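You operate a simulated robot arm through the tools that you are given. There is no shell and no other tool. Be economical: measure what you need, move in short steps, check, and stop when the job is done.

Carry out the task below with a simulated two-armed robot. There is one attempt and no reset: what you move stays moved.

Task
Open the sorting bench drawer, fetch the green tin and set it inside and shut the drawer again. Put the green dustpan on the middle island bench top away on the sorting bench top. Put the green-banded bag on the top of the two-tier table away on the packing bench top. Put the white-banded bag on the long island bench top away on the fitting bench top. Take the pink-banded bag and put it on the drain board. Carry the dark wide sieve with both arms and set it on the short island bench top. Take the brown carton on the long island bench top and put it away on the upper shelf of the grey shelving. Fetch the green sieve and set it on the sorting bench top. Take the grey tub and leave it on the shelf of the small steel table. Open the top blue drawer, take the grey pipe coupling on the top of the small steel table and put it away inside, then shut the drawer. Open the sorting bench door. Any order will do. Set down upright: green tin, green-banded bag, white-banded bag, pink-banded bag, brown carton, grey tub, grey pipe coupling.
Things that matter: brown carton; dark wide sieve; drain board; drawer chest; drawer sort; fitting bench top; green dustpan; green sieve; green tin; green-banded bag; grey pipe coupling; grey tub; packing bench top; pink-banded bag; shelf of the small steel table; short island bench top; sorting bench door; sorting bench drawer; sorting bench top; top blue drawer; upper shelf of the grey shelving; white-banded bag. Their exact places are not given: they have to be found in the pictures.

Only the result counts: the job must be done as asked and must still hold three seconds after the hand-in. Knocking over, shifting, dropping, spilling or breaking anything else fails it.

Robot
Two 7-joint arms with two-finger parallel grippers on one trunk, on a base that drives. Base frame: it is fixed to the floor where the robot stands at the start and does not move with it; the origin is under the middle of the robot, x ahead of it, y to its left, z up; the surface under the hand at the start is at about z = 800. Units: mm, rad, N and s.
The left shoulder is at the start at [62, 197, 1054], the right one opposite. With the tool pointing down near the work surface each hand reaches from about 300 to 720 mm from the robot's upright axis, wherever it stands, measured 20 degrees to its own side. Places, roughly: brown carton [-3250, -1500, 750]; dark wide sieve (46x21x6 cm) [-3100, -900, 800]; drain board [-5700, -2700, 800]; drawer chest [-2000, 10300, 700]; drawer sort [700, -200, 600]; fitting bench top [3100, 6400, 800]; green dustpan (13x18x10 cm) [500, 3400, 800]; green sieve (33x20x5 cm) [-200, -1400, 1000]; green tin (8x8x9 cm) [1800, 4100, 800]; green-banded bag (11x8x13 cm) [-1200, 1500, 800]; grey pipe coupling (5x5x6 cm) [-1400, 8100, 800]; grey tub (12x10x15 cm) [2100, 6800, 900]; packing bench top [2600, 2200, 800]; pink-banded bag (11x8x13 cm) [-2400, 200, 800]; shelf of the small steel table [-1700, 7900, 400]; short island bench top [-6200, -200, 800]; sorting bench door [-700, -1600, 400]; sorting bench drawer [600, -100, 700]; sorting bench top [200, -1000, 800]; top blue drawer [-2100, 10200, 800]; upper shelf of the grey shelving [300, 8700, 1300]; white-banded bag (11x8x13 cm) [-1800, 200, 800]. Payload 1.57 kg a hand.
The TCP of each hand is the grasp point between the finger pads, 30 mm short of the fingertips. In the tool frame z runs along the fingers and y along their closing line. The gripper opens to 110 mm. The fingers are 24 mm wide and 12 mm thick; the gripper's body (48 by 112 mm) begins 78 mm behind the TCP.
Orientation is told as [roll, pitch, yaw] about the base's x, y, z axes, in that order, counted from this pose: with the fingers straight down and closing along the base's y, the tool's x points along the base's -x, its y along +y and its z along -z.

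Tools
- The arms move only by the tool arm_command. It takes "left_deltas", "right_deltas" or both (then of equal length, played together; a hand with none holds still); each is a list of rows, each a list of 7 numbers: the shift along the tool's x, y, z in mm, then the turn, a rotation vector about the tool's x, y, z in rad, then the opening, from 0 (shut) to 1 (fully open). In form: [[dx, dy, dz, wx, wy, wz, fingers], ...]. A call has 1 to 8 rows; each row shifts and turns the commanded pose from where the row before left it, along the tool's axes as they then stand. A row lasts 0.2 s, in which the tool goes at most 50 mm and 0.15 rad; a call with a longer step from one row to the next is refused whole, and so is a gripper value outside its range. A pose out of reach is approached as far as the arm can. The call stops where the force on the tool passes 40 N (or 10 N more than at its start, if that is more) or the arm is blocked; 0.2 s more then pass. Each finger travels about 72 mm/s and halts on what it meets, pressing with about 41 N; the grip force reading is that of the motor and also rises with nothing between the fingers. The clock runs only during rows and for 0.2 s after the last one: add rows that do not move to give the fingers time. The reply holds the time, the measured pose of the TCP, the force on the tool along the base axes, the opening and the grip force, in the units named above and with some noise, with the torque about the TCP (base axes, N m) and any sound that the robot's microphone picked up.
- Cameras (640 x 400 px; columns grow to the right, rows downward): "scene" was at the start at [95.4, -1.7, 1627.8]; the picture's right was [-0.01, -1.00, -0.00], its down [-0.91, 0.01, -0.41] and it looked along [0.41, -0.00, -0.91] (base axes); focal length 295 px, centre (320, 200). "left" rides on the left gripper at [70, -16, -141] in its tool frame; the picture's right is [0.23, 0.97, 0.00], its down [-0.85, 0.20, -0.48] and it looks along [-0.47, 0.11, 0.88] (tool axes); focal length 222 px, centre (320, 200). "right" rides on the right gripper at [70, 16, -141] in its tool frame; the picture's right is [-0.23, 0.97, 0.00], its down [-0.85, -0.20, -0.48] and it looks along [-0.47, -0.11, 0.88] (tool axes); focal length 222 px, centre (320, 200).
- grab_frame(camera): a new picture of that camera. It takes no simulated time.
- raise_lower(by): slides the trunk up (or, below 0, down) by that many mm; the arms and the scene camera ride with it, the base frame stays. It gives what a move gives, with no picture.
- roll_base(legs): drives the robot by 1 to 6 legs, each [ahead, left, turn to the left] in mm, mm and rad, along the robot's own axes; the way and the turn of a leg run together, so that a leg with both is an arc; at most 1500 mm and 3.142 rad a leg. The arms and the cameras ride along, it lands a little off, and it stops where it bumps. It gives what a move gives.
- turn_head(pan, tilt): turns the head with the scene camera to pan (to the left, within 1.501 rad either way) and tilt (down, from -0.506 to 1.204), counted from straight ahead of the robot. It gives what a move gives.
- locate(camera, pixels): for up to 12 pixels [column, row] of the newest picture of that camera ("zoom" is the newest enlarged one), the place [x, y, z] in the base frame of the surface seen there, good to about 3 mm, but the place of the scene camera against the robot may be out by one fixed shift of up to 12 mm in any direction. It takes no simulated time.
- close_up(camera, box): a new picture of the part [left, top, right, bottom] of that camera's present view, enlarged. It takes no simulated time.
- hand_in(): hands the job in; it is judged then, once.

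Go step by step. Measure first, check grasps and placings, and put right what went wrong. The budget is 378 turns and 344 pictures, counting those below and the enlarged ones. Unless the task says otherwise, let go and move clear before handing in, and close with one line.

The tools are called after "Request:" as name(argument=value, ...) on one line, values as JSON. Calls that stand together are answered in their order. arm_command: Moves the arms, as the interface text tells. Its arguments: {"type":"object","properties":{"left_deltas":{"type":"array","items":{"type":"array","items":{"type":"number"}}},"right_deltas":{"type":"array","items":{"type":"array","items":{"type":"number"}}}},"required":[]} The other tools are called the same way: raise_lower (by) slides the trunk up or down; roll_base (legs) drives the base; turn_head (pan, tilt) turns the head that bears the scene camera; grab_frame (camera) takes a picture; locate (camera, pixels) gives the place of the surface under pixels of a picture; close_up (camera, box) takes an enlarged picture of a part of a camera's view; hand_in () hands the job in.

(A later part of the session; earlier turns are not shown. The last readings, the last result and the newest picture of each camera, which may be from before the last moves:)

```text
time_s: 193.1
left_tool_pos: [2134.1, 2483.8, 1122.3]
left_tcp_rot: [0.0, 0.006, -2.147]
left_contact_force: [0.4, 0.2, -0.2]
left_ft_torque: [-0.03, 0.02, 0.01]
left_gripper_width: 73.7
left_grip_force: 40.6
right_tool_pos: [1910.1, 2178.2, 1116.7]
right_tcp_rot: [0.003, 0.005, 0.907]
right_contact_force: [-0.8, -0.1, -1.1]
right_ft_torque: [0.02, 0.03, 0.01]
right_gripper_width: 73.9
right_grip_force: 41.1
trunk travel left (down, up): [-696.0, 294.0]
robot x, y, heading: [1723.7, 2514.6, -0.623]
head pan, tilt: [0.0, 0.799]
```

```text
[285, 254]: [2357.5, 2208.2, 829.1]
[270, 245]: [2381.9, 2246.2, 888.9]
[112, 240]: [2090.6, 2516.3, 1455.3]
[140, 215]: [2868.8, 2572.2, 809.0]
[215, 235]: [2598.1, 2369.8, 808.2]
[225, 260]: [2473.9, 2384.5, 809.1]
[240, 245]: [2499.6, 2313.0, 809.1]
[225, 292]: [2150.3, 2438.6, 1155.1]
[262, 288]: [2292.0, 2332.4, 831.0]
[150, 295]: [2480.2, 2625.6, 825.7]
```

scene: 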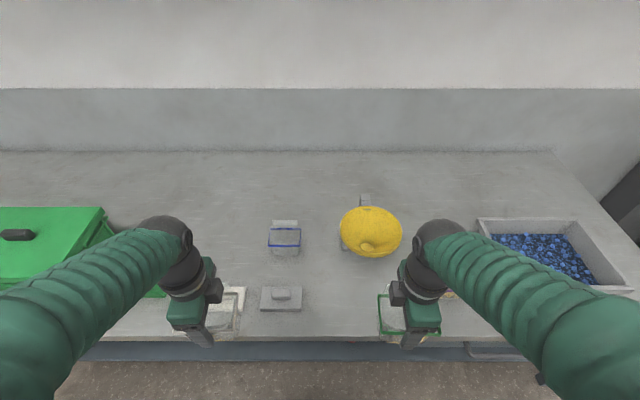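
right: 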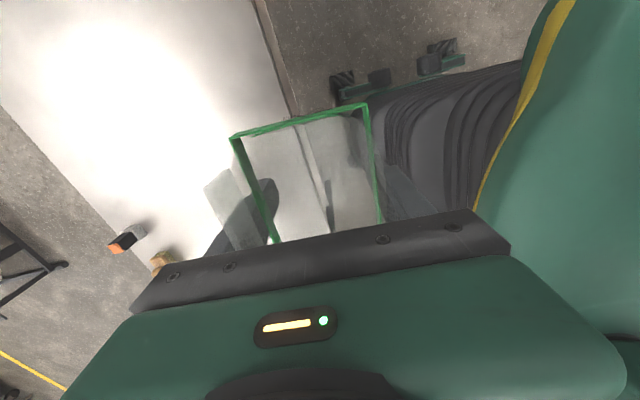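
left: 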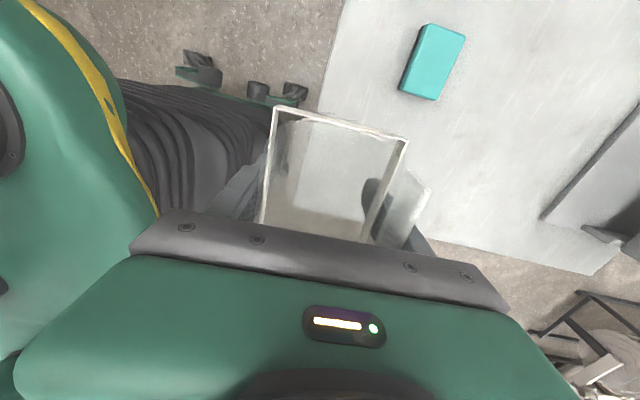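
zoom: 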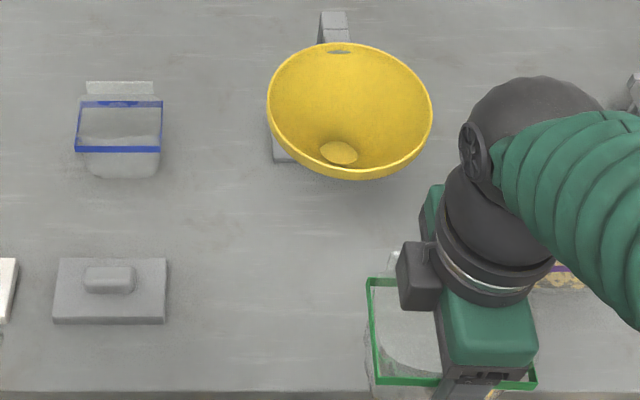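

There's a clear spot at about (2463,2369), 255 mm from the edge. I'll raise a little and drive so the right hand can reach it.

Request:
raise_lower(by=60)

Request:
roll_base(legs=[[0, 482, 0], [81, 0, 0]])

Request:
turn_head(pan=-0.2, tilt=0.8)

Request:
grab_frame(camera="scene")

```text
time_s: 194.1
left_tool_pos: [2133.3, 2484.0, 1182.1]
left_tcp_rot: [0.002, 0.005, -2.147]
left_contact_force: [-0.5, 1.1, -0.8]
left_ft_torque: [-0.01, -0.01, -0.02]
left_gripper_width: 73.8
left_grip_force: 41.1
right_tool_pos: [1907.7, 2177.6, 1176.4]
right_tcp_rot: [0.002, 0.003, 0.907]
right_contact_force: [0.2, -0.1, -0.6]
right_ft_torque: [0.02, 0.02, -0.01]
right_gripper_width: 73.8
right_grip_force: 41.1
trunk travel left (down, up): [-756.0, 234.0]
robot x, y, heading: [1724.5, 2516.8, -0.628]
head pan, tilt: [0.0, 0.799]
```

```text
time_s: 197.7
left_tool_pos: [2477.5, 2836.7, 1185.5]
left_tcp_rot: [0.01, 0.006, -2.153]
left_contact_force: [-0.7, 0.6, -0.1]
left_ft_torque: [-0.01, -0.05, 0.01]
left_gripper_width: 73.8
left_grip_force: 40.7
right_tool_pos: [2251.7, 2531.3, 1179.7]
right_tcp_rot: [-0.009, 0.004, 0.898]
right_contact_force: [0.7, -0.3, -0.7]
right_ft_torque: [-0.03, -0.06, -0.03]
right_gripper_width: 73.9
right_grip_force: 40.8
trunk travel left (down, up): [-756.0, 234.0]
robot x, y, heading: [2076.6, 2862.6, -0.636]
head pan, tilt: [0.0, 0.799]
```

```text
time_s: 198.4
left_tool_pos: [2486.2, 2832.4, 1183.4]
left_tcp_rot: [0.002, 0.004, -2.155]
left_contact_force: [0.4, 0.4, -0.6]
left_ft_torque: [-0.03, 0.01, 0.01]
left_gripper_width: 74.0
left_grip_force: 40.5
right_tool_pos: [2258.6, 2528.5, 1177.8]
right_tcp_rot: [-0.001, 0.005, 0.899]
right_contact_force: [-0.8, 0.6, -0.2]
right_ft_torque: [-0.04, 0.02, -0.02]
right_gripper_width: 73.9
right_grip_force: 41.4
trunk travel left (down, up): [-756.0, 234.0]
robot x, y, heading: [2074.6, 2863.8, -0.633]
head pan, tilt: [-0.201, 0.799]
```

```text
275 pictures are left
```

scene: 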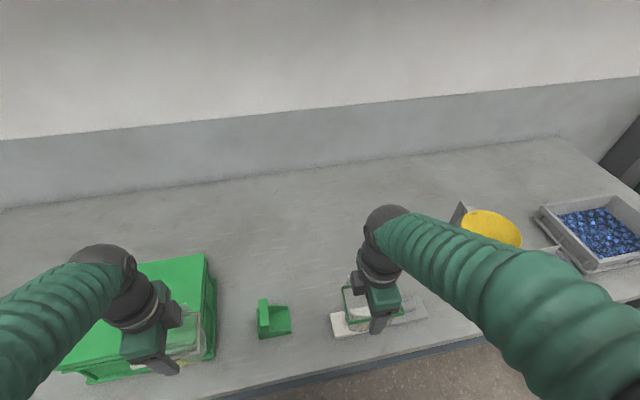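

The path is clear. I'll extend the right hand 259 ahead and look before lowering.

Request:
arm_command(right_deltas=[[2, -43, 0, 0, 0, 0, 0], [1, -43, 0, 0, 0, 0, 0], [1, -43, 0, 0, 0, 0, 0], [1, -43, 0, 0, 0, 0, 0], [1, -43, 0, 0, 0, 0, 0], [1, -44, 0, 0, 0, 0, 0], [0, 0, 40, 0, 0, 0, 0], [0, 0, 40, 0, 0, 0, 0]])

Request:
grab_frame(camera="right")

Request:
grab_frame(camera="scene")

```text
time_s: 200.2
left_tool_pos: [2485.6, 2829.4, 1183.3]
left_tcp_rot: [0.002, 0.009, -2.154]
left_contact_force: [-0.1, 0.7, -1.3]
left_ft_torque: [-0.01, 0.01, 0.0]
left_gripper_width: 74.3
left_grip_force: 41.4
right_tool_pos: [2454.7, 2357.8, 1094.1]
right_tcp_rot: [0.003, 0.003, 0.899]
right_contact_force: [0.1, 0.7, -0.1]
right_ft_torque: [0.01, 0.01, 0.0]
right_gripper_width: 73.7
right_grip_force: 41.1
trunk travel left (down, up): [-756.0, 234.0]
robot x, y, heading: [2073.9, 2867.8, -0.63]
head pan, tilt: [-0.201, 0.799]
```

```text
274 pictures are left
```

right: 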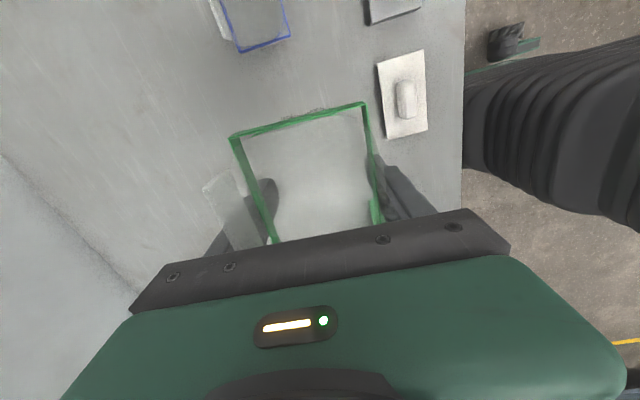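

```text
273 pictures are left
```

scene: 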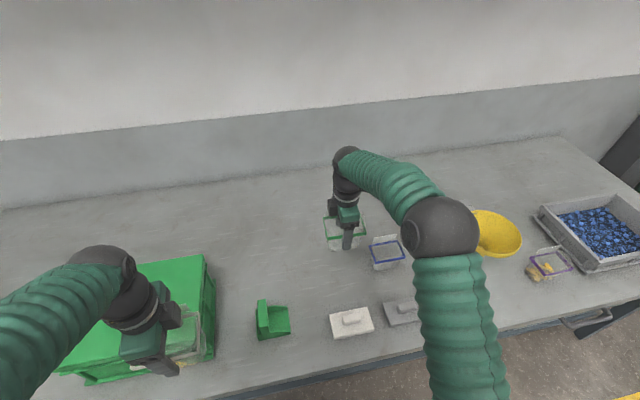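

Request:
locate(camera="scene", pixels=[[289, 330], [280, 305], [262, 300], [372, 262], [370, 243], [345, 308], [300, 270], [330, 290]])

```text
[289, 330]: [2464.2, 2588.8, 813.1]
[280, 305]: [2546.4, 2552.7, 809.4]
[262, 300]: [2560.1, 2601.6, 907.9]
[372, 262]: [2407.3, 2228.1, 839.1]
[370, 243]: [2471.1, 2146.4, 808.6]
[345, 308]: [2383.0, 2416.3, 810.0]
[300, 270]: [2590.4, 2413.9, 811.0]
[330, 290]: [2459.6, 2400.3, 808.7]
```

There's clear space all around the bag. I'll lower to z about 862 and release.

Request:
arm_command(right_deltas=[[0, 0, 40, 0, 0, 0, 0], [0, 0, 40, 0, 0, 0, 0], [0, 0, 40, 0, 0, 0, 0], [0, 0, 40, 0, 0, 0, 0], [0, 0, 40, 0, 0, 0, 0], [0, 0, 22, 0, 0, 0, 0], [0, 0, 7, 0, 0, 0, 0], [0, 0, 3, 0, 0, 0, 0]])

Request:
grab_frame(camera="right")

```text
time_s: 202.0
left_tool_pos: [2485.1, 2829.2, 1183.0]
left_tcp_rot: [0.0, 0.006, -2.155]
left_contact_force: [0.1, -0.3, -0.3]
left_ft_torque: [0.01, -0.02, 0.03]
left_gripper_width: 73.9
left_grip_force: 41.0
right_tool_pos: [2455.6, 2355.9, 864.1]
right_tcp_rot: [0.001, 0.001, 0.899]
right_contact_force: [0.4, 0.8, -0.4]
right_ft_torque: [0.02, -0.03, 0.03]
right_gripper_width: 73.9
right_grip_force: 40.8
trunk travel left (down, up): [-756.0, 234.0]
robot x, y, heading: [2074.6, 2868.2, -0.632]
head pan, tilt: [-0.201, 0.799]
```

```text
272 pictures are left
```

right: 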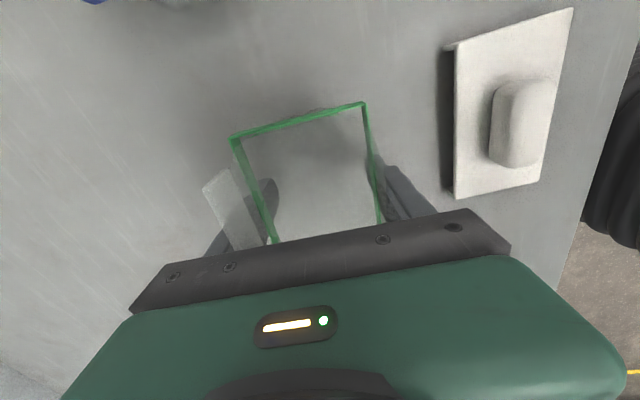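

No contact force yet, so I'll go down in 2 mm steps.

Request:
arm_command(right_deltas=[[0, 0, 2, 0, 0, 0, 0], [0, 0, 2, 0, 0, 0, 0], [0, 0, 1, 0, 0, 0, 0]])

```text
time_s: 202.8
left_tool_pos: [2485.0, 2827.9, 1182.0]
left_tcp_rot: [0.002, 0.005, -2.154]
left_contact_force: [0.5, 0.0, -0.1]
left_ft_torque: [0.02, -0.01, 0.02]
left_gripper_width: 74.1
left_grip_force: 41.0
right_tool_pos: [2455.7, 2356.5, 859.2]
right_tcp_rot: [0.002, 0.002, 0.899]
right_contact_force: [0.9, -0.7, -0.6]
right_ft_torque: [0.0, 0.03, -0.03]
right_gripper_width: 73.9
right_grip_force: 40.7
trunk travel left (down, up): [-756.0, 234.0]
robot x, y, heading: [2079.4, 2861.3, -0.637]
head pan, tilt: [-0.201, 0.799]
```

Request:
arm_command(right_deltas=[[0, 0, 2, 0, 0, 0, 0], [0, 0, 2, 0, 0, 0, 0], [0, 0, 2, 0, 0, 0, 0]])

Request:
locate(camera="right", pixels=[[300, 60], [430, 60], [150, 100]])

```text
time_s: 203.6
left_tool_pos: [2483.4, 2829.6, 1184.5]
left_tcp_rot: [0.002, 0.008, -2.153]
left_contact_force: [-0.5, 0.6, -0.1]
left_ft_torque: [-0.02, 0.01, -0.02]
left_gripper_width: 73.9
left_grip_force: 41.2
right_tool_pos: [2457.0, 2354.1, 858.2]
right_tcp_rot: [-0.007, 0.003, 0.896]
right_contact_force: [2.6, -3.9, 23.0]
right_ft_torque: [0.19, 0.56, 0.07]
right_gripper_width: 73.7
right_grip_force: 41.6
trunk travel left (down, up): [-756.0, 234.0]
robot x, y, heading: [2074.4, 2866.8, -0.635]
head pan, tilt: [-0.201, 0.799]
```

```text
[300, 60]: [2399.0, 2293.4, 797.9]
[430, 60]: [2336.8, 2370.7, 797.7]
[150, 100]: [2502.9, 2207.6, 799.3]
```

Contact at z 858 (+23 N). I'll release, rise and retract.

Request:
arm_command(right_deltas=[[0, 0, -2, 0, 0, 0, 0.8], [0, 0, 0, 0, 0, 0, 1], [0, 0, 0, 0, 0, 0, 1], [0, 0, -30, 0, 0, 0, 1], [0, 0, -45, 0, 0, 0, 1], [0, 0, -45, 0, 0, 0, 1], [0, 0, -45, 0, 0, 0, 1], [0, 0, -45, 0, 0, 0, 1]])

Request:
arm_command(right_deltas=[[0, 10, -45, 0, 0, 0, 1], [0, 20, -40, 0, 0, 0, 1], [0, 45, 0, 0, 0, 0, 1], [0, 45, 0, 0, 0, 0, 1], [0, 45, 0, 0, 0, 0, 1], [0, 45, 0, 0, 0, 0, 1], [0, 45, 0, 0, 0, 0, 1]])

Request:
grab_frame(camera="scene")

```text
time_s: 205.4
left_tool_pos: [2484.5, 2830.7, 1182.3]
left_tcp_rot: [0.003, 0.006, -2.155]
left_contact_force: [-1.2, -0.3, -0.8]
left_ft_torque: [-0.01, 0.02, -0.02]
left_gripper_width: 74.1
left_grip_force: 41.4
right_tool_pos: [2454.1, 2358.6, 1067.4]
right_tcp_rot: [-0.001, 0.001, 0.898]
right_contact_force: [-0.1, 0.1, 1.1]
right_ft_torque: [0.02, -0.01, -0.01]
right_gripper_width: 110.0
right_grip_force: 0.0
trunk travel left (down, up): [-756.0, 234.0]
robot x, y, heading: [2080.6, 2863.0, -0.637]
head pan, tilt: [-0.201, 0.799]
```

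```text
time_s: 207.0
left_tool_pos: [2483.8, 2831.8, 1183.7]
left_tcp_rot: [0.006, 0.008, -2.155]
left_contact_force: [-0.2, -0.5, -0.1]
left_ft_torque: [-0.01, -0.01, 0.0]
left_gripper_width: 74.0
left_grip_force: 40.7
right_tool_pos: [2257.4, 2519.5, 1151.4]
right_tcp_rot: [-0.002, 0.002, 0.899]
right_contact_force: [-0.4, -0.9, -0.8]
right_ft_torque: [-0.01, -0.03, -0.02]
right_gripper_width: 110.0
right_grip_force: 0.0
trunk travel left (down, up): [-756.0, 234.0]
robot x, y, heading: [2080.6, 2864.2, -0.632]
head pan, tilt: [-0.201, 0.799]
```

```text
271 pictures are left
```

scene: 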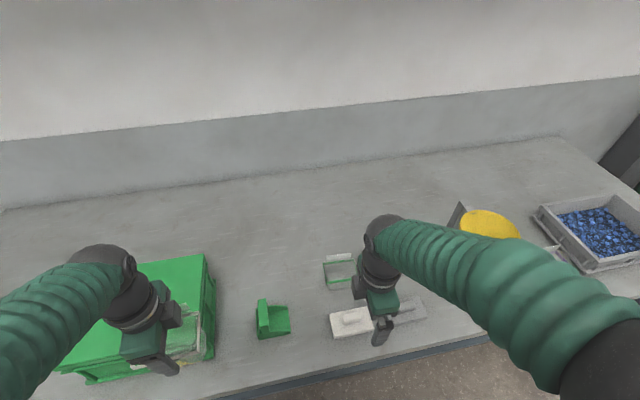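

The green bag stands upright on the packing bench. I'll back off, turn to face the far end and drive up the lane to the fitting bench.

Request:
roll_base(legs=[[-350, 0, 0], [0, 0, 1.575], [1200, 0, 0], [900, 0, 0]])

Request:
turn_head(pan=0.4, tilt=0.45)

Request:
grab_frame(camera="scene")

```text
time_s: 223.1
left_tool_pos: [3106.0, 5157.2, 1182.8]
left_tcp_rot: [0.003, 0.007, -0.59]
left_contact_force: [-0.8, 0.0, -0.5]
left_ft_torque: [0.0, 0.02, -0.01]
left_gripper_width: 73.8
left_grip_force: 41.0
right_tool_pos: [3414.9, 4928.3, 1150.6]
right_tcp_rot: [0.0, 0.002, 2.463]
right_contact_force: [0.3, 0.4, 0.3]
right_ft_torque: [-0.01, 0.01, -0.02]
right_gripper_width: 110.1
right_grip_force: 0.1
trunk travel left (down, up): [-756.0, 234.0]
robot x, y, heading: [3066.8, 4749.2, 0.928]
head pan, tilt: [-0.201, 0.799]
```

```text
time_s: 224.1
left_tool_pos: [3104.7, 5157.1, 1183.5]
left_tcp_rot: [0.002, 0.005, -0.59]
left_contact_force: [0.4, 0.3, -0.1]
left_ft_torque: [0.01, -0.01, -0.01]
left_gripper_width: 74.2
left_grip_force: 41.2
right_tool_pos: [3415.5, 4928.9, 1150.8]
right_tcp_rot: [0.002, 0.001, 2.463]
right_contact_force: [-0.6, 0.2, 0.0]
right_ft_torque: [-0.02, 0.01, 0.01]
right_gripper_width: 109.9
right_grip_force: 0.1
trunk travel left (down, up): [-756.0, 234.0]
robot x, y, heading: [3064.9, 4749.5, 0.927]
head pan, tilt: [0.4, 0.45]
```

```text
270 pictures are left
```

scene: 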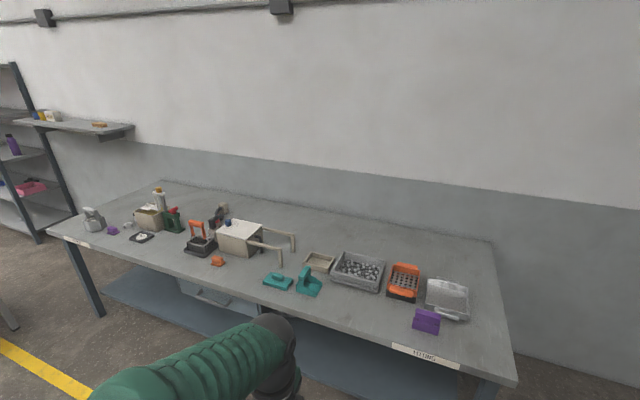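

The fitting bench is crowded. I'll zoom in to find the grey tub and a free spot.

Request:
close_up(camera="scene", box=[40, 170, 300, 330])

Request:
locate(camera="scene", pixels=[[93, 215], [55, 235], [250, 310], [510, 375], [160, 265], [320, 215], [350, 225], [400, 240], [218, 262], [240, 275], [160, 183], [470, 335]])

```text
2.46 times, centred on (170, 250) of scene
```

zoom: 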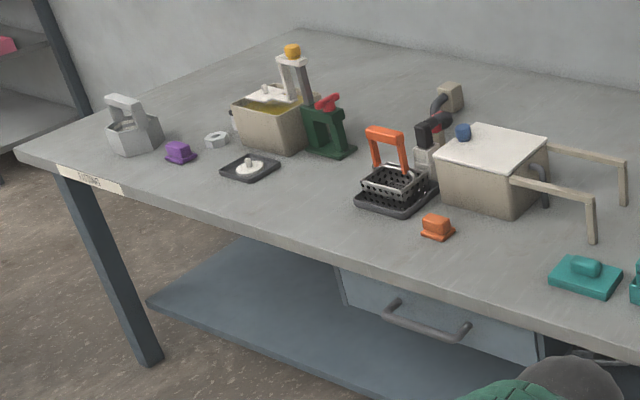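

```text
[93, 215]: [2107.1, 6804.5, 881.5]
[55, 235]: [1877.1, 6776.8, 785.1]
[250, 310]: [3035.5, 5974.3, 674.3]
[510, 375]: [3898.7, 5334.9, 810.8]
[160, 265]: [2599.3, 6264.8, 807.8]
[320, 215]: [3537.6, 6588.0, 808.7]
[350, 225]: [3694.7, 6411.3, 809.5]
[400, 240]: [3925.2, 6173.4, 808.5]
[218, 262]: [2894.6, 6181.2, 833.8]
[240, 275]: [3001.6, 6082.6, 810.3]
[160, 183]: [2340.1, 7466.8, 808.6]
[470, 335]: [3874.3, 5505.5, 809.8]
```

The tub is the grey vessel with a bail at (93,218). I'll probe candidate free spots for the white bag.

Request:
locate(camera="scene", pixels=[[172, 250], [172, 240], [188, 252], [155, 242], [245, 265], [255, 272], [260, 262], [268, 282], [228, 262], [130, 237], [148, 240], [215, 252]])

Request:
turn_head(pan=0, tilt=0.45)

Request:
grab_frame(camera="scene")

```text
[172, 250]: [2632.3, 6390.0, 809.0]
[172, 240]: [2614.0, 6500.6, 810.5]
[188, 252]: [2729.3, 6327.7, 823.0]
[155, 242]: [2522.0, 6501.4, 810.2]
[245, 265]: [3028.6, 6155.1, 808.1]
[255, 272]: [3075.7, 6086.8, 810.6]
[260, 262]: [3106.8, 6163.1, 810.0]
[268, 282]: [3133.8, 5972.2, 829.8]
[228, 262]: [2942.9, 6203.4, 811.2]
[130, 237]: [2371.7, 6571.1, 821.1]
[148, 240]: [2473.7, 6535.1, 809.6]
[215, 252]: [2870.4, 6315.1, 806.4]
```

```text
time_s: 225.0
left_tool_pos: [3105.2, 5157.2, 1182.9]
left_tcp_rot: [0.003, 0.008, -0.59]
left_contact_force: [-0.5, 0.0, -0.1]
left_ft_torque: [0.01, 0.03, -0.02]
left_gripper_width: 74.0
left_grip_force: 40.9
right_tool_pos: [3415.4, 4928.5, 1150.4]
right_tcp_rot: [0.002, 0.002, 2.462]
right_contact_force: [0.5, 0.1, -0.2]
right_ft_torque: [0.0, 0.01, 0.02]
right_gripper_width: 110.1
right_grip_force: 0.1
trunk travel left (down, up): [-756.0, 234.0]
robot x, y, heading: [3066.9, 4750.3, 0.938]
head pan, tilt: [0.0, 0.45]
```

```text
268 pictures are left
```

scene: 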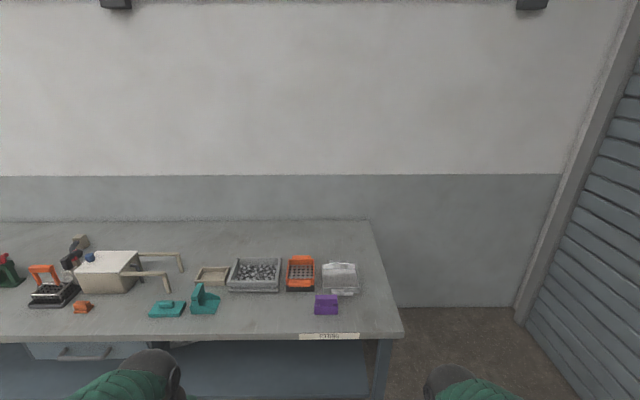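

Free spot for the white bag: about (3050,6113), between the orange block and the teal pad. I'll drive there.

Request:
roll_base(legs=[[0, 603, 0.013], [601, 0, 0]])

Request:
turn_head(pan=0.15, tilt=0.8)

Request:
grab_frame(camera="scene")

```text
time_s: 231.4
left_tool_pos: [2962.4, 6004.5, 1184.5]
left_tcp_rot: [0.003, 0.007, -0.567]
left_contact_force: [-0.2, 1.3, -0.7]
left_ft_torque: [-0.03, 0.01, 0.01]
left_gripper_width: 73.9
left_grip_force: 41.0
right_tool_pos: [3278.1, 5782.8, 1151.4]
right_tcp_rot: [-0.001, 0.004, 2.486]
right_contact_force: [-0.1, 0.4, -0.5]
right_ft_torque: [0.0, 0.04, 0.0]
right_gripper_width: 110.0
right_grip_force: 0.1
trunk travel left (down, up): [-756.0, 234.0]
robot x, y, heading: [2935.7, 5598.3, 0.957]
head pan, tilt: [0.0, 0.45]
```

```text
time_s: 232.2
left_tool_pos: [2964.4, 6005.1, 1183.7]
left_tcp_rot: [0.001, 0.007, -0.567]
left_contact_force: [-0.3, -0.2, -1.0]
left_ft_torque: [0.0, 0.0, 0.05]
left_gripper_width: 73.9
left_grip_force: 40.8
right_tool_pos: [3278.4, 5784.6, 1150.4]
right_tcp_rot: [0.002, 0.003, 2.484]
right_contact_force: [0.3, 0.5, 0.1]
right_ft_torque: [0.03, 0.01, -0.03]
right_gripper_width: 109.8
right_grip_force: 0.1
trunk travel left (down, up): [-756.0, 234.0]
robot x, y, heading: [2934.1, 5596.0, 0.949]
head pan, tilt: [0.15, 0.799]
```

```text
267 pictures are left
```

scene: 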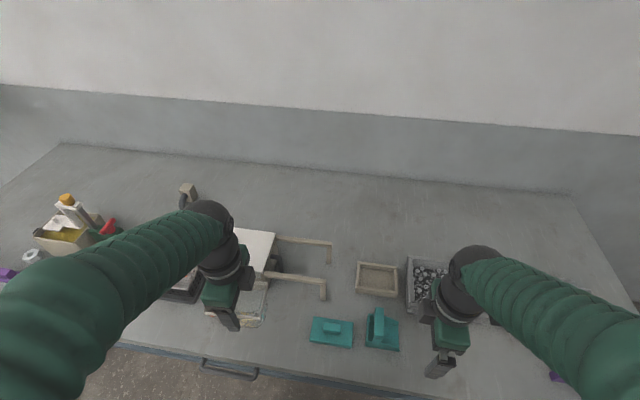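

Request:
arm_command(left_deltas=[[-2, 46, 0, 0, 0, 0, 0], [-2, 46, 0, 0, 0, 0, 0], [-3, 46, 0, 0, 0, 0, 0], [0, 0, 45, 0, 0, 0, 0], [0, 0, 45, 0, 0, 0, 0], [0, 0, 45, 0, 0, 0, 0]])

Request:
grab_frame(camera="left")

Request:
close_up(camera="scene", box=[150, 200, 390, 370])

```text
time_s: 233.6
left_tool_pos: [3042.9, 6119.6, 1046.6]
left_tcp_rot: [0.0, 0.007, -0.567]
left_contact_force: [0.2, 0.1, -0.4]
left_ft_torque: [-0.01, 0.02, 0.02]
left_gripper_width: 73.7
left_grip_force: 40.8
right_tool_pos: [3278.4, 5785.8, 1150.1]
right_tcp_rot: [0.002, 0.003, 2.484]
right_contact_force: [-0.1, 0.7, 0.1]
right_ft_torque: [-0.02, 0.0, 0.04]
right_gripper_width: 110.0
right_grip_force: 0.0
trunk travel left (down, up): [-756.0, 234.0]
robot x, y, heading: [2933.0, 5593.7, 0.952]
head pan, tilt: [0.15, 0.799]
```

```text
266 pictures are left
```

left: 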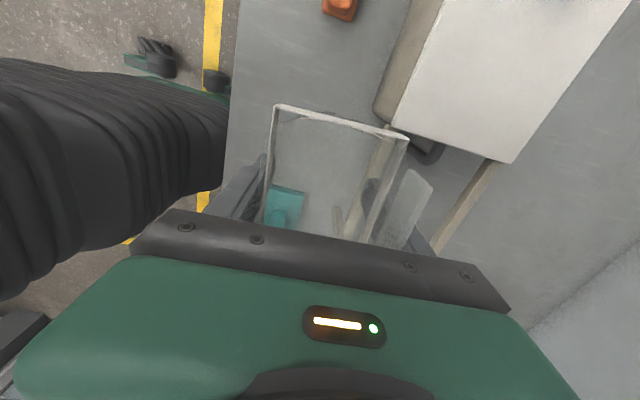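

```text
2.35 times, centred on (270, 285) of scene
```

zoom: 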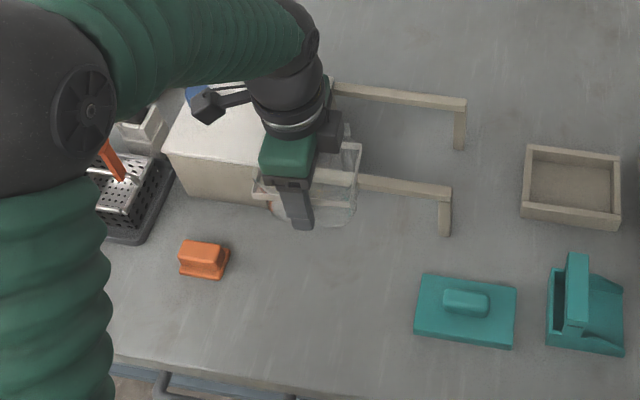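

Request:
locate(camera="zoom", pixels=[[400, 190], [445, 225], [440, 185], [220, 195], [422, 285], [420, 335], [226, 272], [205, 277], [330, 280], [300, 370], [370, 300]])

```text
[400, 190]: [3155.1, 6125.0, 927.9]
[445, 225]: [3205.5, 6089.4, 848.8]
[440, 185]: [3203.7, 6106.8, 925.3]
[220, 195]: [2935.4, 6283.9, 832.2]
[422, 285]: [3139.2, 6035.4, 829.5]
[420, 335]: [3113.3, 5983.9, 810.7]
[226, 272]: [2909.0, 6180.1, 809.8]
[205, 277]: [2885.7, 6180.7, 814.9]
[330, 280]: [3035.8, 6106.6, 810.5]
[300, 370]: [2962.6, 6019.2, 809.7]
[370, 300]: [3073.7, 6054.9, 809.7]
```

The box's front arm runs at depth about 210 from the edge, too close behind. I'll pull back 35 mm, then lower.

Request:
arm_command(left_deltas=[[0, -35, 0, 0, 0, 0, 0], [0, 0, 40, 0, 0, 0, 0], [0, 0, 40, 0, 0, 0, 0], [0, 0, 40, 0, 0, 0, 0], [0, 0, 40, 0, 0, 0, 0], [0, 0, 20, 0, 0, 0, 0], [0, 0, 4, 0, 0, 0, 0], [0, 0, 2, 0, 0, 0, 0]])

Request:
close_up(camera="scene", box=[150, 200, 390, 370])

Request:
arm_command(left_deltas=[[0, 0, 2, 0, 0, 0, 0], [0, 0, 2, 0, 0, 0, 0]])

```text
time_s: 235.4
left_tool_pos: [3022.4, 6089.2, 863.1]
left_tcp_rot: [0.003, 0.007, -0.569]
left_contact_force: [0.9, -0.5, 0.3]
left_ft_torque: [-0.02, -0.02, 0.01]
left_gripper_width: 73.8
left_grip_force: 40.7
right_tool_pos: [3279.5, 5783.2, 1150.5]
right_tcp_rot: [0.001, 0.004, 2.485]
right_contact_force: [0.8, 0.5, -0.1]
right_ft_torque: [-0.01, -0.02, 0.0]
right_gripper_width: 109.9
right_grip_force: 0.1
trunk travel left (down, up): [-756.0, 234.0]
robot x, y, heading: [2932.2, 5595.0, 0.956]
head pan, tilt: [0.15, 0.799]
```

```text
2.35 times, centred on (270, 285) of scene
```

zoom: 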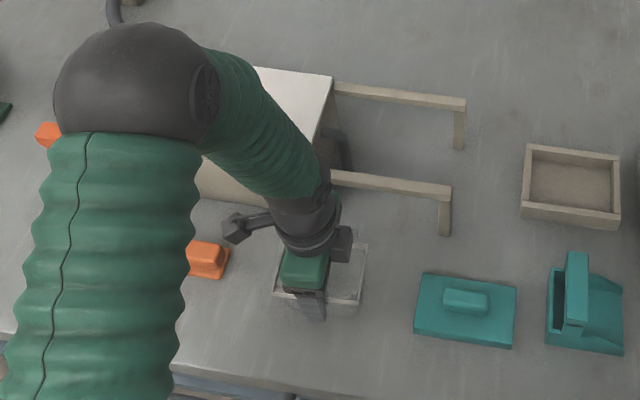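

```text
time_s: 236.0
left_tool_pos: [3022.6, 6089.2, 860.7]
left_tcp_rot: [0.007, 0.009, -0.567]
left_contact_force: [-1.2, 4.3, 21.3]
left_ft_torque: [-0.68, -0.23, -0.01]
left_gripper_width: 74.0
left_grip_force: 41.6
right_tool_pos: [3277.4, 5781.5, 1151.8]
right_tcp_rot: [0.0, 0.001, 2.486]
right_contact_force: [-1.7, -1.0, 0.6]
right_ft_torque: [0.0, -0.01, -0.03]
right_gripper_width: 110.1
right_grip_force: 0.0
trunk travel left (down, up): [-756.0, 234.0]
robot x, y, heading: [2935.7, 5595.2, 0.955]
head pan, tilt: [0.15, 0.799]
```

Contact with +21 N. I'll release, rise and retract.

Request:
arm_command(left_deltas=[[0, 0, -2, 0, 0, 0, 0.85], [0, 0, 0, 0, 0, 0, 0.9], [0, 0, 0, 0, 0, 0, 0.9], [0, 0, -30, 0, 0, 0, 0.9], [0, 0, -45, 0, 0, 0, 0.9], [0, 0, -45, 0, 0, 0, 0.9], [0, 0, -45, 0, 0, 0, 0.9], [0, 0, -45, 0, 0, 0, 0.9]])

Request:
arm_command(left_deltas=[[0, -40, -20, 0, 0, 0, 1], [0, -40, -20, 0, 0, 0, 1], [0, 0, -40, 0, 0, 0, 1]])

Request:
grab_frame(camera="scene")

```text
time_s: 237.8
left_tool_pos: [3022.2, 6086.7, 1071.2]
left_tcp_rot: [0.003, 0.006, -0.566]
left_contact_force: [-0.8, 0.0, 0.9]
left_ft_torque: [0.01, 0.02, -0.05]
left_gripper_width: 99.2
left_grip_force: 0.1
right_tool_pos: [3277.3, 5781.2, 1150.3]
right_tcp_rot: [-0.001, 0.002, 2.485]
right_contact_force: [-0.5, 0.2, -0.7]
right_ft_torque: [0.0, 0.01, 0.01]
right_gripper_width: 110.1
right_grip_force: 0.0
trunk travel left (down, up): [-756.0, 234.0]
robot x, y, heading: [2935.2, 5595.3, 0.951]
head pan, tilt: [0.15, 0.799]
```

```text
time_s: 238.6
left_tool_pos: [2986.4, 6018.6, 1150.6]
left_tcp_rot: [0.002, 0.007, -0.565]
left_contact_force: [0.0, -0.7, 0.9]
left_ft_torque: [-0.01, -0.01, 0.01]
left_gripper_width: 110.0
left_grip_force: 0.1
right_tool_pos: [3279.9, 5781.8, 1149.3]
right_tcp_rot: [0.001, 0.0, 2.485]
right_contact_force: [0.7, 0.6, -0.6]
right_ft_torque: [0.0, 0.02, -0.01]
right_gripper_width: 110.2
right_grip_force: 0.0
trunk travel left (down, up): [-756.0, 234.0]
robot x, y, heading: [2936.5, 5595.8, 0.955]
head pan, tilt: [0.15, 0.799]
```

```text
263 pictures are left
```

scene: 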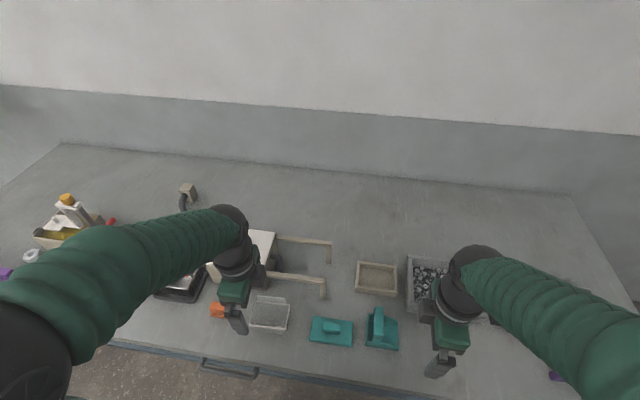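

The white bag stands fine. I'll drive left to the grey tub and look at it closely.

Request:
roll_base(legs=[[-60, 0, 0], [0, 1167, 0], [60, 0, 0]])

Request:
turn_head(pan=0.3, tilt=0.75)

Request:
grab_frame(camera="scene")

Request:
grab_frame(camera="left")

```text
time_s: 245.7
left_tool_pos: [2008.8, 6679.2, 1154.1]
left_tcp_rot: [0.011, 0.006, -0.546]
left_contact_force: [0.1, 0.1, 1.1]
left_ft_torque: [0.04, -0.03, 0.01]
left_gripper_width: 110.1
left_grip_force: 0.0
right_tool_pos: [2307.5, 6447.9, 1153.5]
right_tcp_rot: [-0.009, 0.002, 2.504]
right_contact_force: [-1.3, 1.0, 0.8]
right_ft_torque: [0.04, 0.0, 0.01]
right_gripper_width: 110.2
right_grip_force: 0.1
trunk travel left (down, up): [-756.0, 234.0]
robot x, y, heading: [1973.9, 6261.1, 0.975]
head pan, tilt: [0.15, 0.799]
```

```text
time_s: 246.4
left_tool_pos: [2011.6, 6685.9, 1151.4]
left_tcp_rot: [0.007, 0.008, -0.545]
left_contact_force: [0.1, -0.4, 0.5]
left_ft_torque: [0.05, -0.02, 0.0]
left_gripper_width: 110.1
left_grip_force: 0.0
right_tool_pos: [2310.7, 6454.3, 1151.7]
right_tcp_rot: [-0.001, 0.004, 2.504]
right_contact_force: [0.2, -0.1, -0.7]
right_ft_torque: [0.02, -0.02, 0.02]
right_gripper_width: 110.2
right_grip_force: 0.0
trunk travel left (down, up): [-756.0, 234.0]
robot x, y, heading: [1973.6, 6260.6, 0.975]
head pan, tilt: [0.3, 0.75]
```

```text
262 pictures are left
```

scene: 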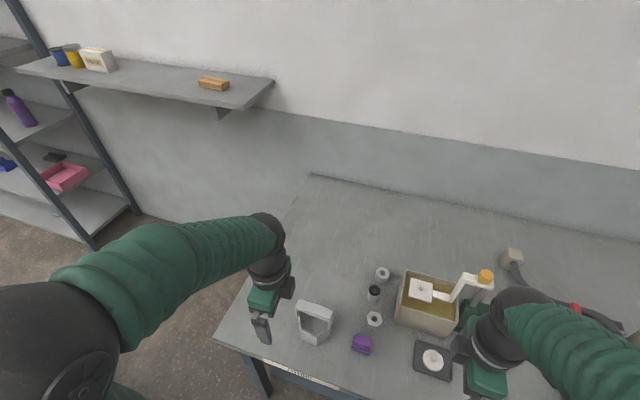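

```text
261 pictures are left
```

left: 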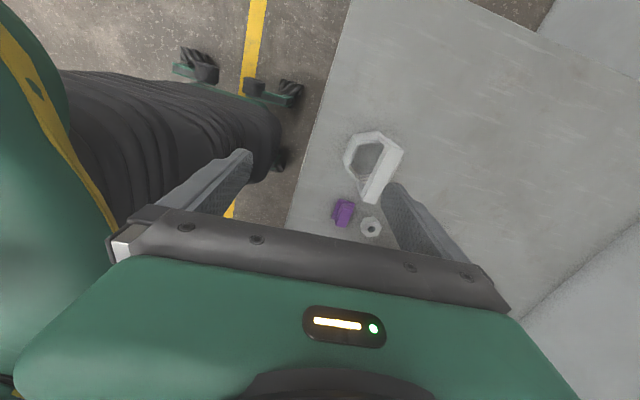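

Request:
close_up(camera="scene", box=[270, 280, 380, 360])

Request:
close_up(camera="left", box=[310, 110, 430, 240])

Request:
locate(camera="left", pixels=[[382, 150], [370, 190], [392, 165], [352, 150], [365, 140], [360, 178], [343, 213], [371, 227], [395, 150], [362, 160]])

```text
5.00 times, centred on (325, 320) of scene
```

zoom: 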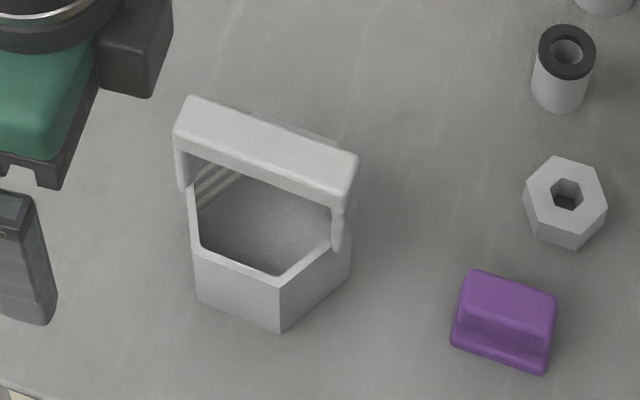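

```text
3.08 times, centred on (370, 175) of left
```

zoom: 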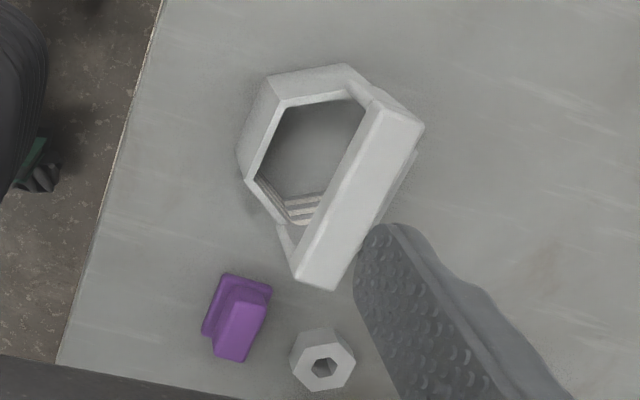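

```text
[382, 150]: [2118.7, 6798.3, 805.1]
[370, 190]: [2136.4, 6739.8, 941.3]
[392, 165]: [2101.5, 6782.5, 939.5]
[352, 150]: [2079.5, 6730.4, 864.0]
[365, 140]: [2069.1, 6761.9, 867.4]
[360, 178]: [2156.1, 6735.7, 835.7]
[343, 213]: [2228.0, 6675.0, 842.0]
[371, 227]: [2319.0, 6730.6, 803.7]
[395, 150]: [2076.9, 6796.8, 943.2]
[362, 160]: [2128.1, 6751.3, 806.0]
```

It's a hexagonal tub with a bail bar on top. A horizontal hand gripping the bar (fingers above and below) will let me set it on the low shelf. I'll measure the bar precisely.

Request:
locate(camera="zoom", pixels=[[398, 115], [415, 130], [300, 272], [325, 280], [360, 190], [340, 180], [380, 200], [270, 85], [343, 72], [243, 180], [275, 225], [250, 130]])

Request:
arm_command(left_deltas=[[0, -30, 0, -0.1428, 0, 0, 1], [0, -30, 0, -0.1428, 0, 0, 1], [0, 0, 0, -0.1428, 0, 0, 1], [0, 0, 0, -0.1428, 0, 0, 1], [0, 0, 0, -0.1428, 0, 0, 1], [0, 0, 0, -0.1428, 0, 0, 1], [0, 0, 0, -0.1428, 0, 0, 1], [0, 0, 0, -0.1428, 0, 0, 1]])

Request:
arm_command(left_deltas=[[0, 0, 0, -0.1428, 0, 0, 1], [0, 0, 0, -0.1428, 0, 0, 1], [0, 0, 0, -0.1428, 0, 0, 1]])

```text
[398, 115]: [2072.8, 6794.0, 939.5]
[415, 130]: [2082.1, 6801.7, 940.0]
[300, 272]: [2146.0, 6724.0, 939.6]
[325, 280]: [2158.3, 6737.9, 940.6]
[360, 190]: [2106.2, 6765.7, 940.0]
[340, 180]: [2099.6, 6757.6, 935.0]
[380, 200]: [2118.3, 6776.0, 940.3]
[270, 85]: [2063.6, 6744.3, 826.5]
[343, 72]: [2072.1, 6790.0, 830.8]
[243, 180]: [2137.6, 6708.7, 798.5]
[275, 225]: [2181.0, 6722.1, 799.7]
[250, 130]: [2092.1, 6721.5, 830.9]
```

```text
time_s: 248.2
left_tool_pos: [2095.2, 6793.2, 1261.5]
left_tcp_rot: [1.143, 0.007, -0.545]
left_contact_force: [0.3, -0.7, 0.2]
left_ft_torque: [-0.06, -0.01, -0.01]
left_gripper_width: 110.0
left_grip_force: 0.1
left hand out of reach, approached as far as the arm can: row 2, 3, 4, 5, 6, 7, 8
right_tool_pos: [2313.7, 6457.6, 1150.0]
right_tcp_rot: [0.002, 0.003, 2.504]
right_contact_force: [0.0, 0.0, -0.4]
right_ft_torque: [-0.01, 0.02, 0.03]
right_gripper_width: 110.0
right_grip_force: 0.0
trunk travel left (down, up): [-756.0, 234.0]
robot x, y, heading: [1971.5, 6262.1, 0.972]
head pan, tilt: [0.3, 0.75]
```

```text
time_s: 249.0
left_tool_pos: [2121.9, 6826.9, 1271.8]
left_tcp_rot: [1.573, 0.007, -0.548]
left_contact_force: [-0.2, 0.4, -0.1]
left_ft_torque: [0.0, -0.04, -0.03]
left_gripper_width: 109.9
left_grip_force: 0.1
left hand out of reach, approached as far as the arm can: row 1, 2, 3
right_tool_pos: [2313.6, 6457.8, 1149.9]
right_tcp_rot: [0.001, 0.004, 2.504]
right_contact_force: [0.1, -0.2, 0.1]
right_ft_torque: [-0.03, 0.01, -0.01]
right_gripper_width: 109.9
right_grip_force: 0.0
trunk travel left (down, up): [-756.0, 234.0]
robot x, y, heading: [1972.2, 6264.8, 0.973]
head pan, tilt: [0.3, 0.75]
```

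The wrist can't sit that close in when horizontal, so it drifted out. I'll back the base off, square to the bar (approach heading 0.84), extend the arm and lower the trunk.

Request:
roll_base(legs=[[-165, 75, 0], [0, 0, -0.18]])

Request:
arm_command(left_deltas=[[0, 0, 42, 0, 0, 0, 1], [0, 0, 42, 0, 0, 0, 1], [0, 0, 42, 0, 0, 0, 1], [0, 0, 42, 0, 0, 0, 1], [0, 0, 42, 0, 0, 0, 1], [0, 0, 0, 0, 0, 0, 1]])

Request:
raise_lower(by=-200)

Request:
grab_frame(camera="left")

Request:
grab_frame(camera="scene")

```text
time_s: 251.2
left_tool_pos: [2065.7, 6692.9, 1272.7]
left_tcp_rot: [1.569, 0.008, -0.725]
left_contact_force: [0.3, 0.4, 0.7]
left_ft_torque: [0.01, 0.01, 0.02]
left_gripper_width: 110.1
left_grip_force: 0.0
right_tool_pos: [2189.2, 6297.4, 1150.1]
right_tcp_rot: [0.004, 0.001, 2.326]
right_contact_force: [0.7, 0.3, -0.5]
right_ft_torque: [-0.04, -0.02, -0.01]
right_gripper_width: 110.1
right_grip_force: 0.0
trunk travel left (down, up): [-756.0, 234.0]
robot x, y, heading: [1823.9, 6165.3, 0.796]
head pan, tilt: [0.3, 0.75]
```

```text
time_s: 252.6
left_tool_pos: [2201.5, 6849.7, 1274.2]
left_tcp_rot: [1.575, 0.008, -0.725]
left_contact_force: [-1.4, -0.7, 1.0]
left_ft_torque: [-0.02, 0.07, -0.02]
left_gripper_width: 109.9
left_grip_force: 0.1
right_tool_pos: [2187.0, 6294.7, 1151.6]
right_tcp_rot: [0.001, 0.002, 2.327]
right_contact_force: [0.3, 0.5, 0.1]
right_ft_torque: [0.0, 0.0, -0.01]
right_gripper_width: 110.0
right_grip_force: 0.0
trunk travel left (down, up): [-756.0, 234.0]
robot x, y, heading: [1818.2, 6165.8, 0.794]
head pan, tilt: [0.3, 0.75]
```

```text
time_s: 254.8
left_tool_pos: [2201.6, 6848.7, 1074.2]
left_tcp_rot: [1.571, 0.004, -0.723]
left_contact_force: [0.2, 0.4, 0.4]
left_ft_torque: [-0.01, 0.0, 0.02]
left_gripper_width: 109.9
left_grip_force: 0.1
right_tool_pos: [2188.7, 6295.0, 950.6]
right_tcp_rot: [-0.001, 0.002, 2.328]
right_contact_force: [0.0, -0.1, -0.6]
right_ft_torque: [0.02, 0.01, 0.0]
right_gripper_width: 109.7
right_grip_force: 0.1
trunk travel left (down, up): [-556.0, 434.0]
robot x, y, heading: [1818.8, 6167.3, 0.794]
head pan, tilt: [0.3, 0.75]
```

```text
258 pictures are left
```

left: 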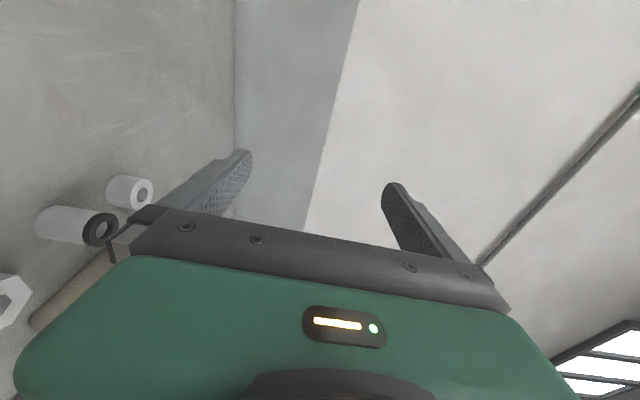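

```text
257 pictures are left
```

scene: 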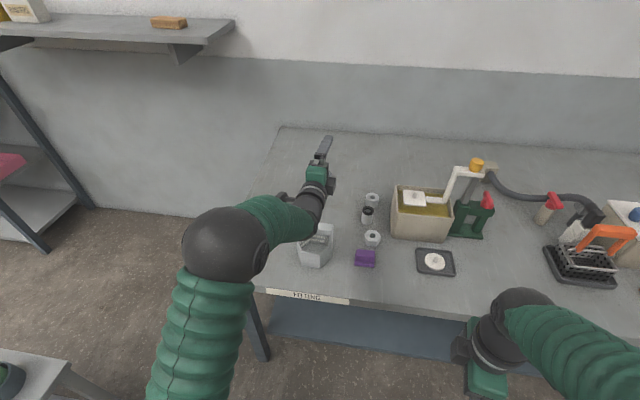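

The commanded pose had followed the actual one, so the hand is now too far out. I'll pull it straight back 220.

Request:
arm_command(left_deltas=[[0, 0, -45, 0, 0, 0, 1], [0, 0, -45, 0, 0, 0, 1], [0, 0, -45, 0, 0, 0, 1], [0, 0, -45, 0, 0, 0, 1], [0, 0, -45, 0, 0, 0, 1], [0, 0, -45, 0, 0, 0, 1]])

Request:
arm_command(left_deltas=[[0, -40, 0, 0, 0, 0, 1], [0, -40, 0, 0, 0, 0, 1], [0, -40, 0, 0, 0, 0, 1], [0, -26, 0, 0, 0, 0, 1]])

Request:
grab_frame(camera="left")

```text
time_s: 256.2
left_tool_pos: [2067.8, 6690.0, 1077.8]
left_tcp_rot: [1.572, 0.008, -0.724]
left_contact_force: [0.1, -0.5, 0.3]
left_ft_torque: [0.02, 0.01, 0.02]
left_gripper_width: 110.3
left_grip_force: 0.1
left hand out of reach, approached as far as the arm can: row 5, 6
right_tool_pos: [2188.3, 6295.5, 950.3]
right_tcp_rot: [0.002, 0.003, 2.326]
right_contact_force: [0.2, 0.2, 0.5]
right_ft_torque: [0.0, 0.0, -0.04]
right_gripper_width: 110.0
right_grip_force: 0.0
trunk travel left (down, up): [-556.0, 434.0]
robot x, y, heading: [1817.4, 6163.9, 0.793]
head pan, tilt: [0.3, 0.75]
```

```text
time_s: 257.2
left_tool_pos: [2068.2, 6689.6, 929.5]
left_tcp_rot: [1.572, 0.007, -0.723]
left_contact_force: [0.0, 0.4, -0.1]
left_ft_torque: [-0.01, -0.01, 0.01]
left_gripper_width: 109.8
left_grip_force: 0.1
right_tool_pos: [2187.6, 6297.1, 950.1]
right_tcp_rot: [0.0, 0.001, 2.325]
right_contact_force: [-0.1, -0.4, -0.5]
right_ft_torque: [-0.03, 0.01, -0.03]
right_gripper_width: 110.2
right_grip_force: 0.1
trunk travel left (down, up): [-556.0, 434.0]
robot x, y, heading: [1816.1, 6164.7, 0.798]
head pan, tilt: [0.3, 0.75]
```

```text
256 pictures are left
```

left: 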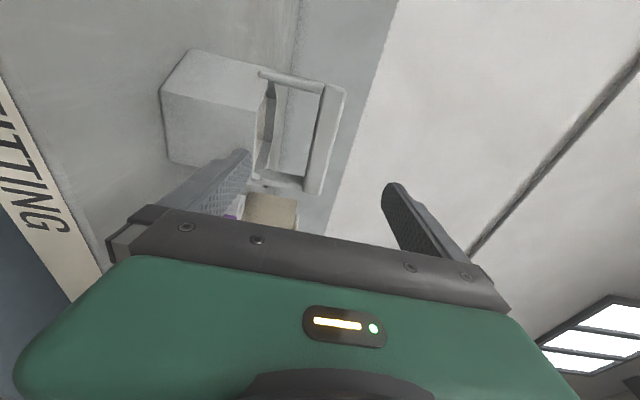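

The bar is seen at (327,85)-(314,190), between the fingers. I'll measure it against the TCP at (2068,6690,929).

Request:
locate(camera="left", pixels=[[332, 90], [326, 140], [312, 186], [300, 85], [262, 120], [318, 140]])

```text
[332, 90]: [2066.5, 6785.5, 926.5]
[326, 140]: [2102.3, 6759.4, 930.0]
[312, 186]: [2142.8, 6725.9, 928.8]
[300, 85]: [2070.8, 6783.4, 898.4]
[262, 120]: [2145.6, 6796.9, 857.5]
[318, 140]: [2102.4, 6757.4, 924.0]
```

The bar's centre is 86 ahead and 19 left. I'll move in and close on it.

Request:
arm_command(left_deltas=[[19, 0, 0, 0, 0, 0, 1], [0, 0, 43, 0, 0, 0, 1], [0, 0, 43, 0, 0, 0, 1], [0, 0, 0, 0, 0, 0, 0.6], [0, 0, 0, 0, 0, 0, 0.2], [0, 0, 0, 0, 0, 0, 0], [0, 0, 0, 0, 0, 0, 0]])

Request:
grab_frame(camera="left")

```text
time_s: 258.8
left_tool_pos: [2111.3, 6767.2, 929.3]
left_tcp_rot: [1.573, 0.009, -0.725]
left_contact_force: [-0.4, -1.0, 1.0]
left_ft_torque: [-0.02, -0.01, 0.0]
left_gripper_width: 0.1
left_grip_force: 14.5
right_tool_pos: [2187.1, 6296.4, 950.8]
right_tcp_rot: [-0.001, 0.002, 2.326]
right_contact_force: [0.0, 0.5, 0.4]
right_ft_torque: [0.02, 0.02, -0.01]
right_gripper_width: 110.3
right_grip_force: 0.0
trunk travel left (down, up): [-556.0, 434.0]
robot x, y, heading: [1817.7, 6164.3, 0.796]
head pan, tilt: [0.3, 0.75]
```

```text
255 pictures are left
```

left: 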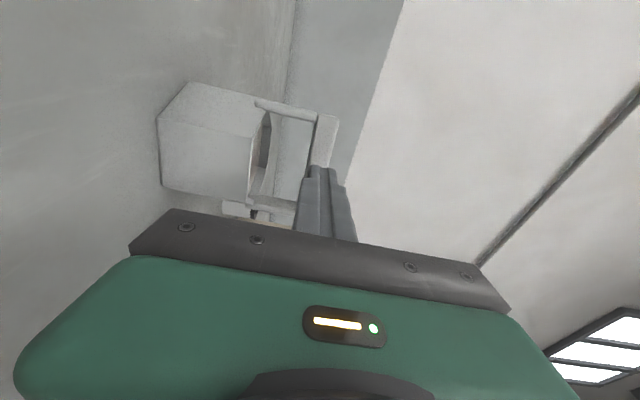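

The fingers closed on nothing. I'll see where the bar is now.

Request:
locate(camera="left", pixels=[[326, 120], [322, 150], [318, 162], [335, 130], [200, 100], [170, 130], [250, 200]])

Request:
close_up(camera="left", box=[140, 70, 380, 250])

Request:
close_up(camera="scene", box=[220, 120, 400, 300])

```text
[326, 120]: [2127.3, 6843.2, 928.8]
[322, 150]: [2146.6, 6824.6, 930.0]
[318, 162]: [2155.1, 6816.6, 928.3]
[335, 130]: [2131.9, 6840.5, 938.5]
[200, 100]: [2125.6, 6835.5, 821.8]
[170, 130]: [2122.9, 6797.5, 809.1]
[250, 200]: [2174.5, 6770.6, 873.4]
```

```text
2.22 times, centred on (260, 160) of left
```

zoom: 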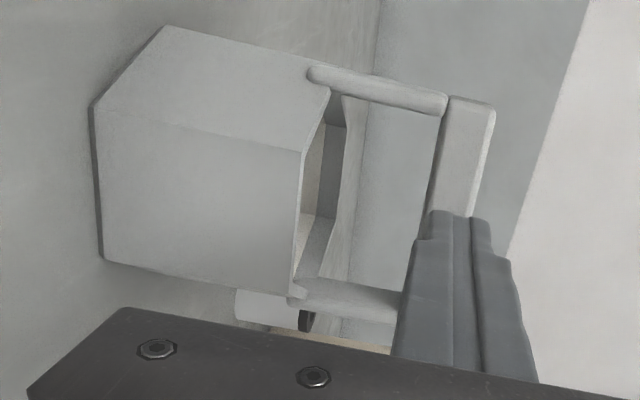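

```text
2.22 times, centred on (310, 210) of scene
```

zoom: 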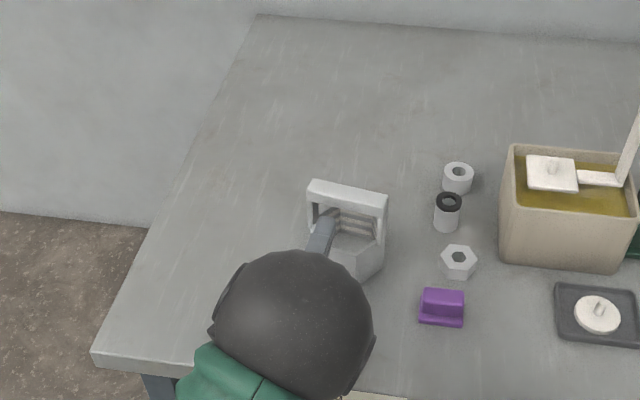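

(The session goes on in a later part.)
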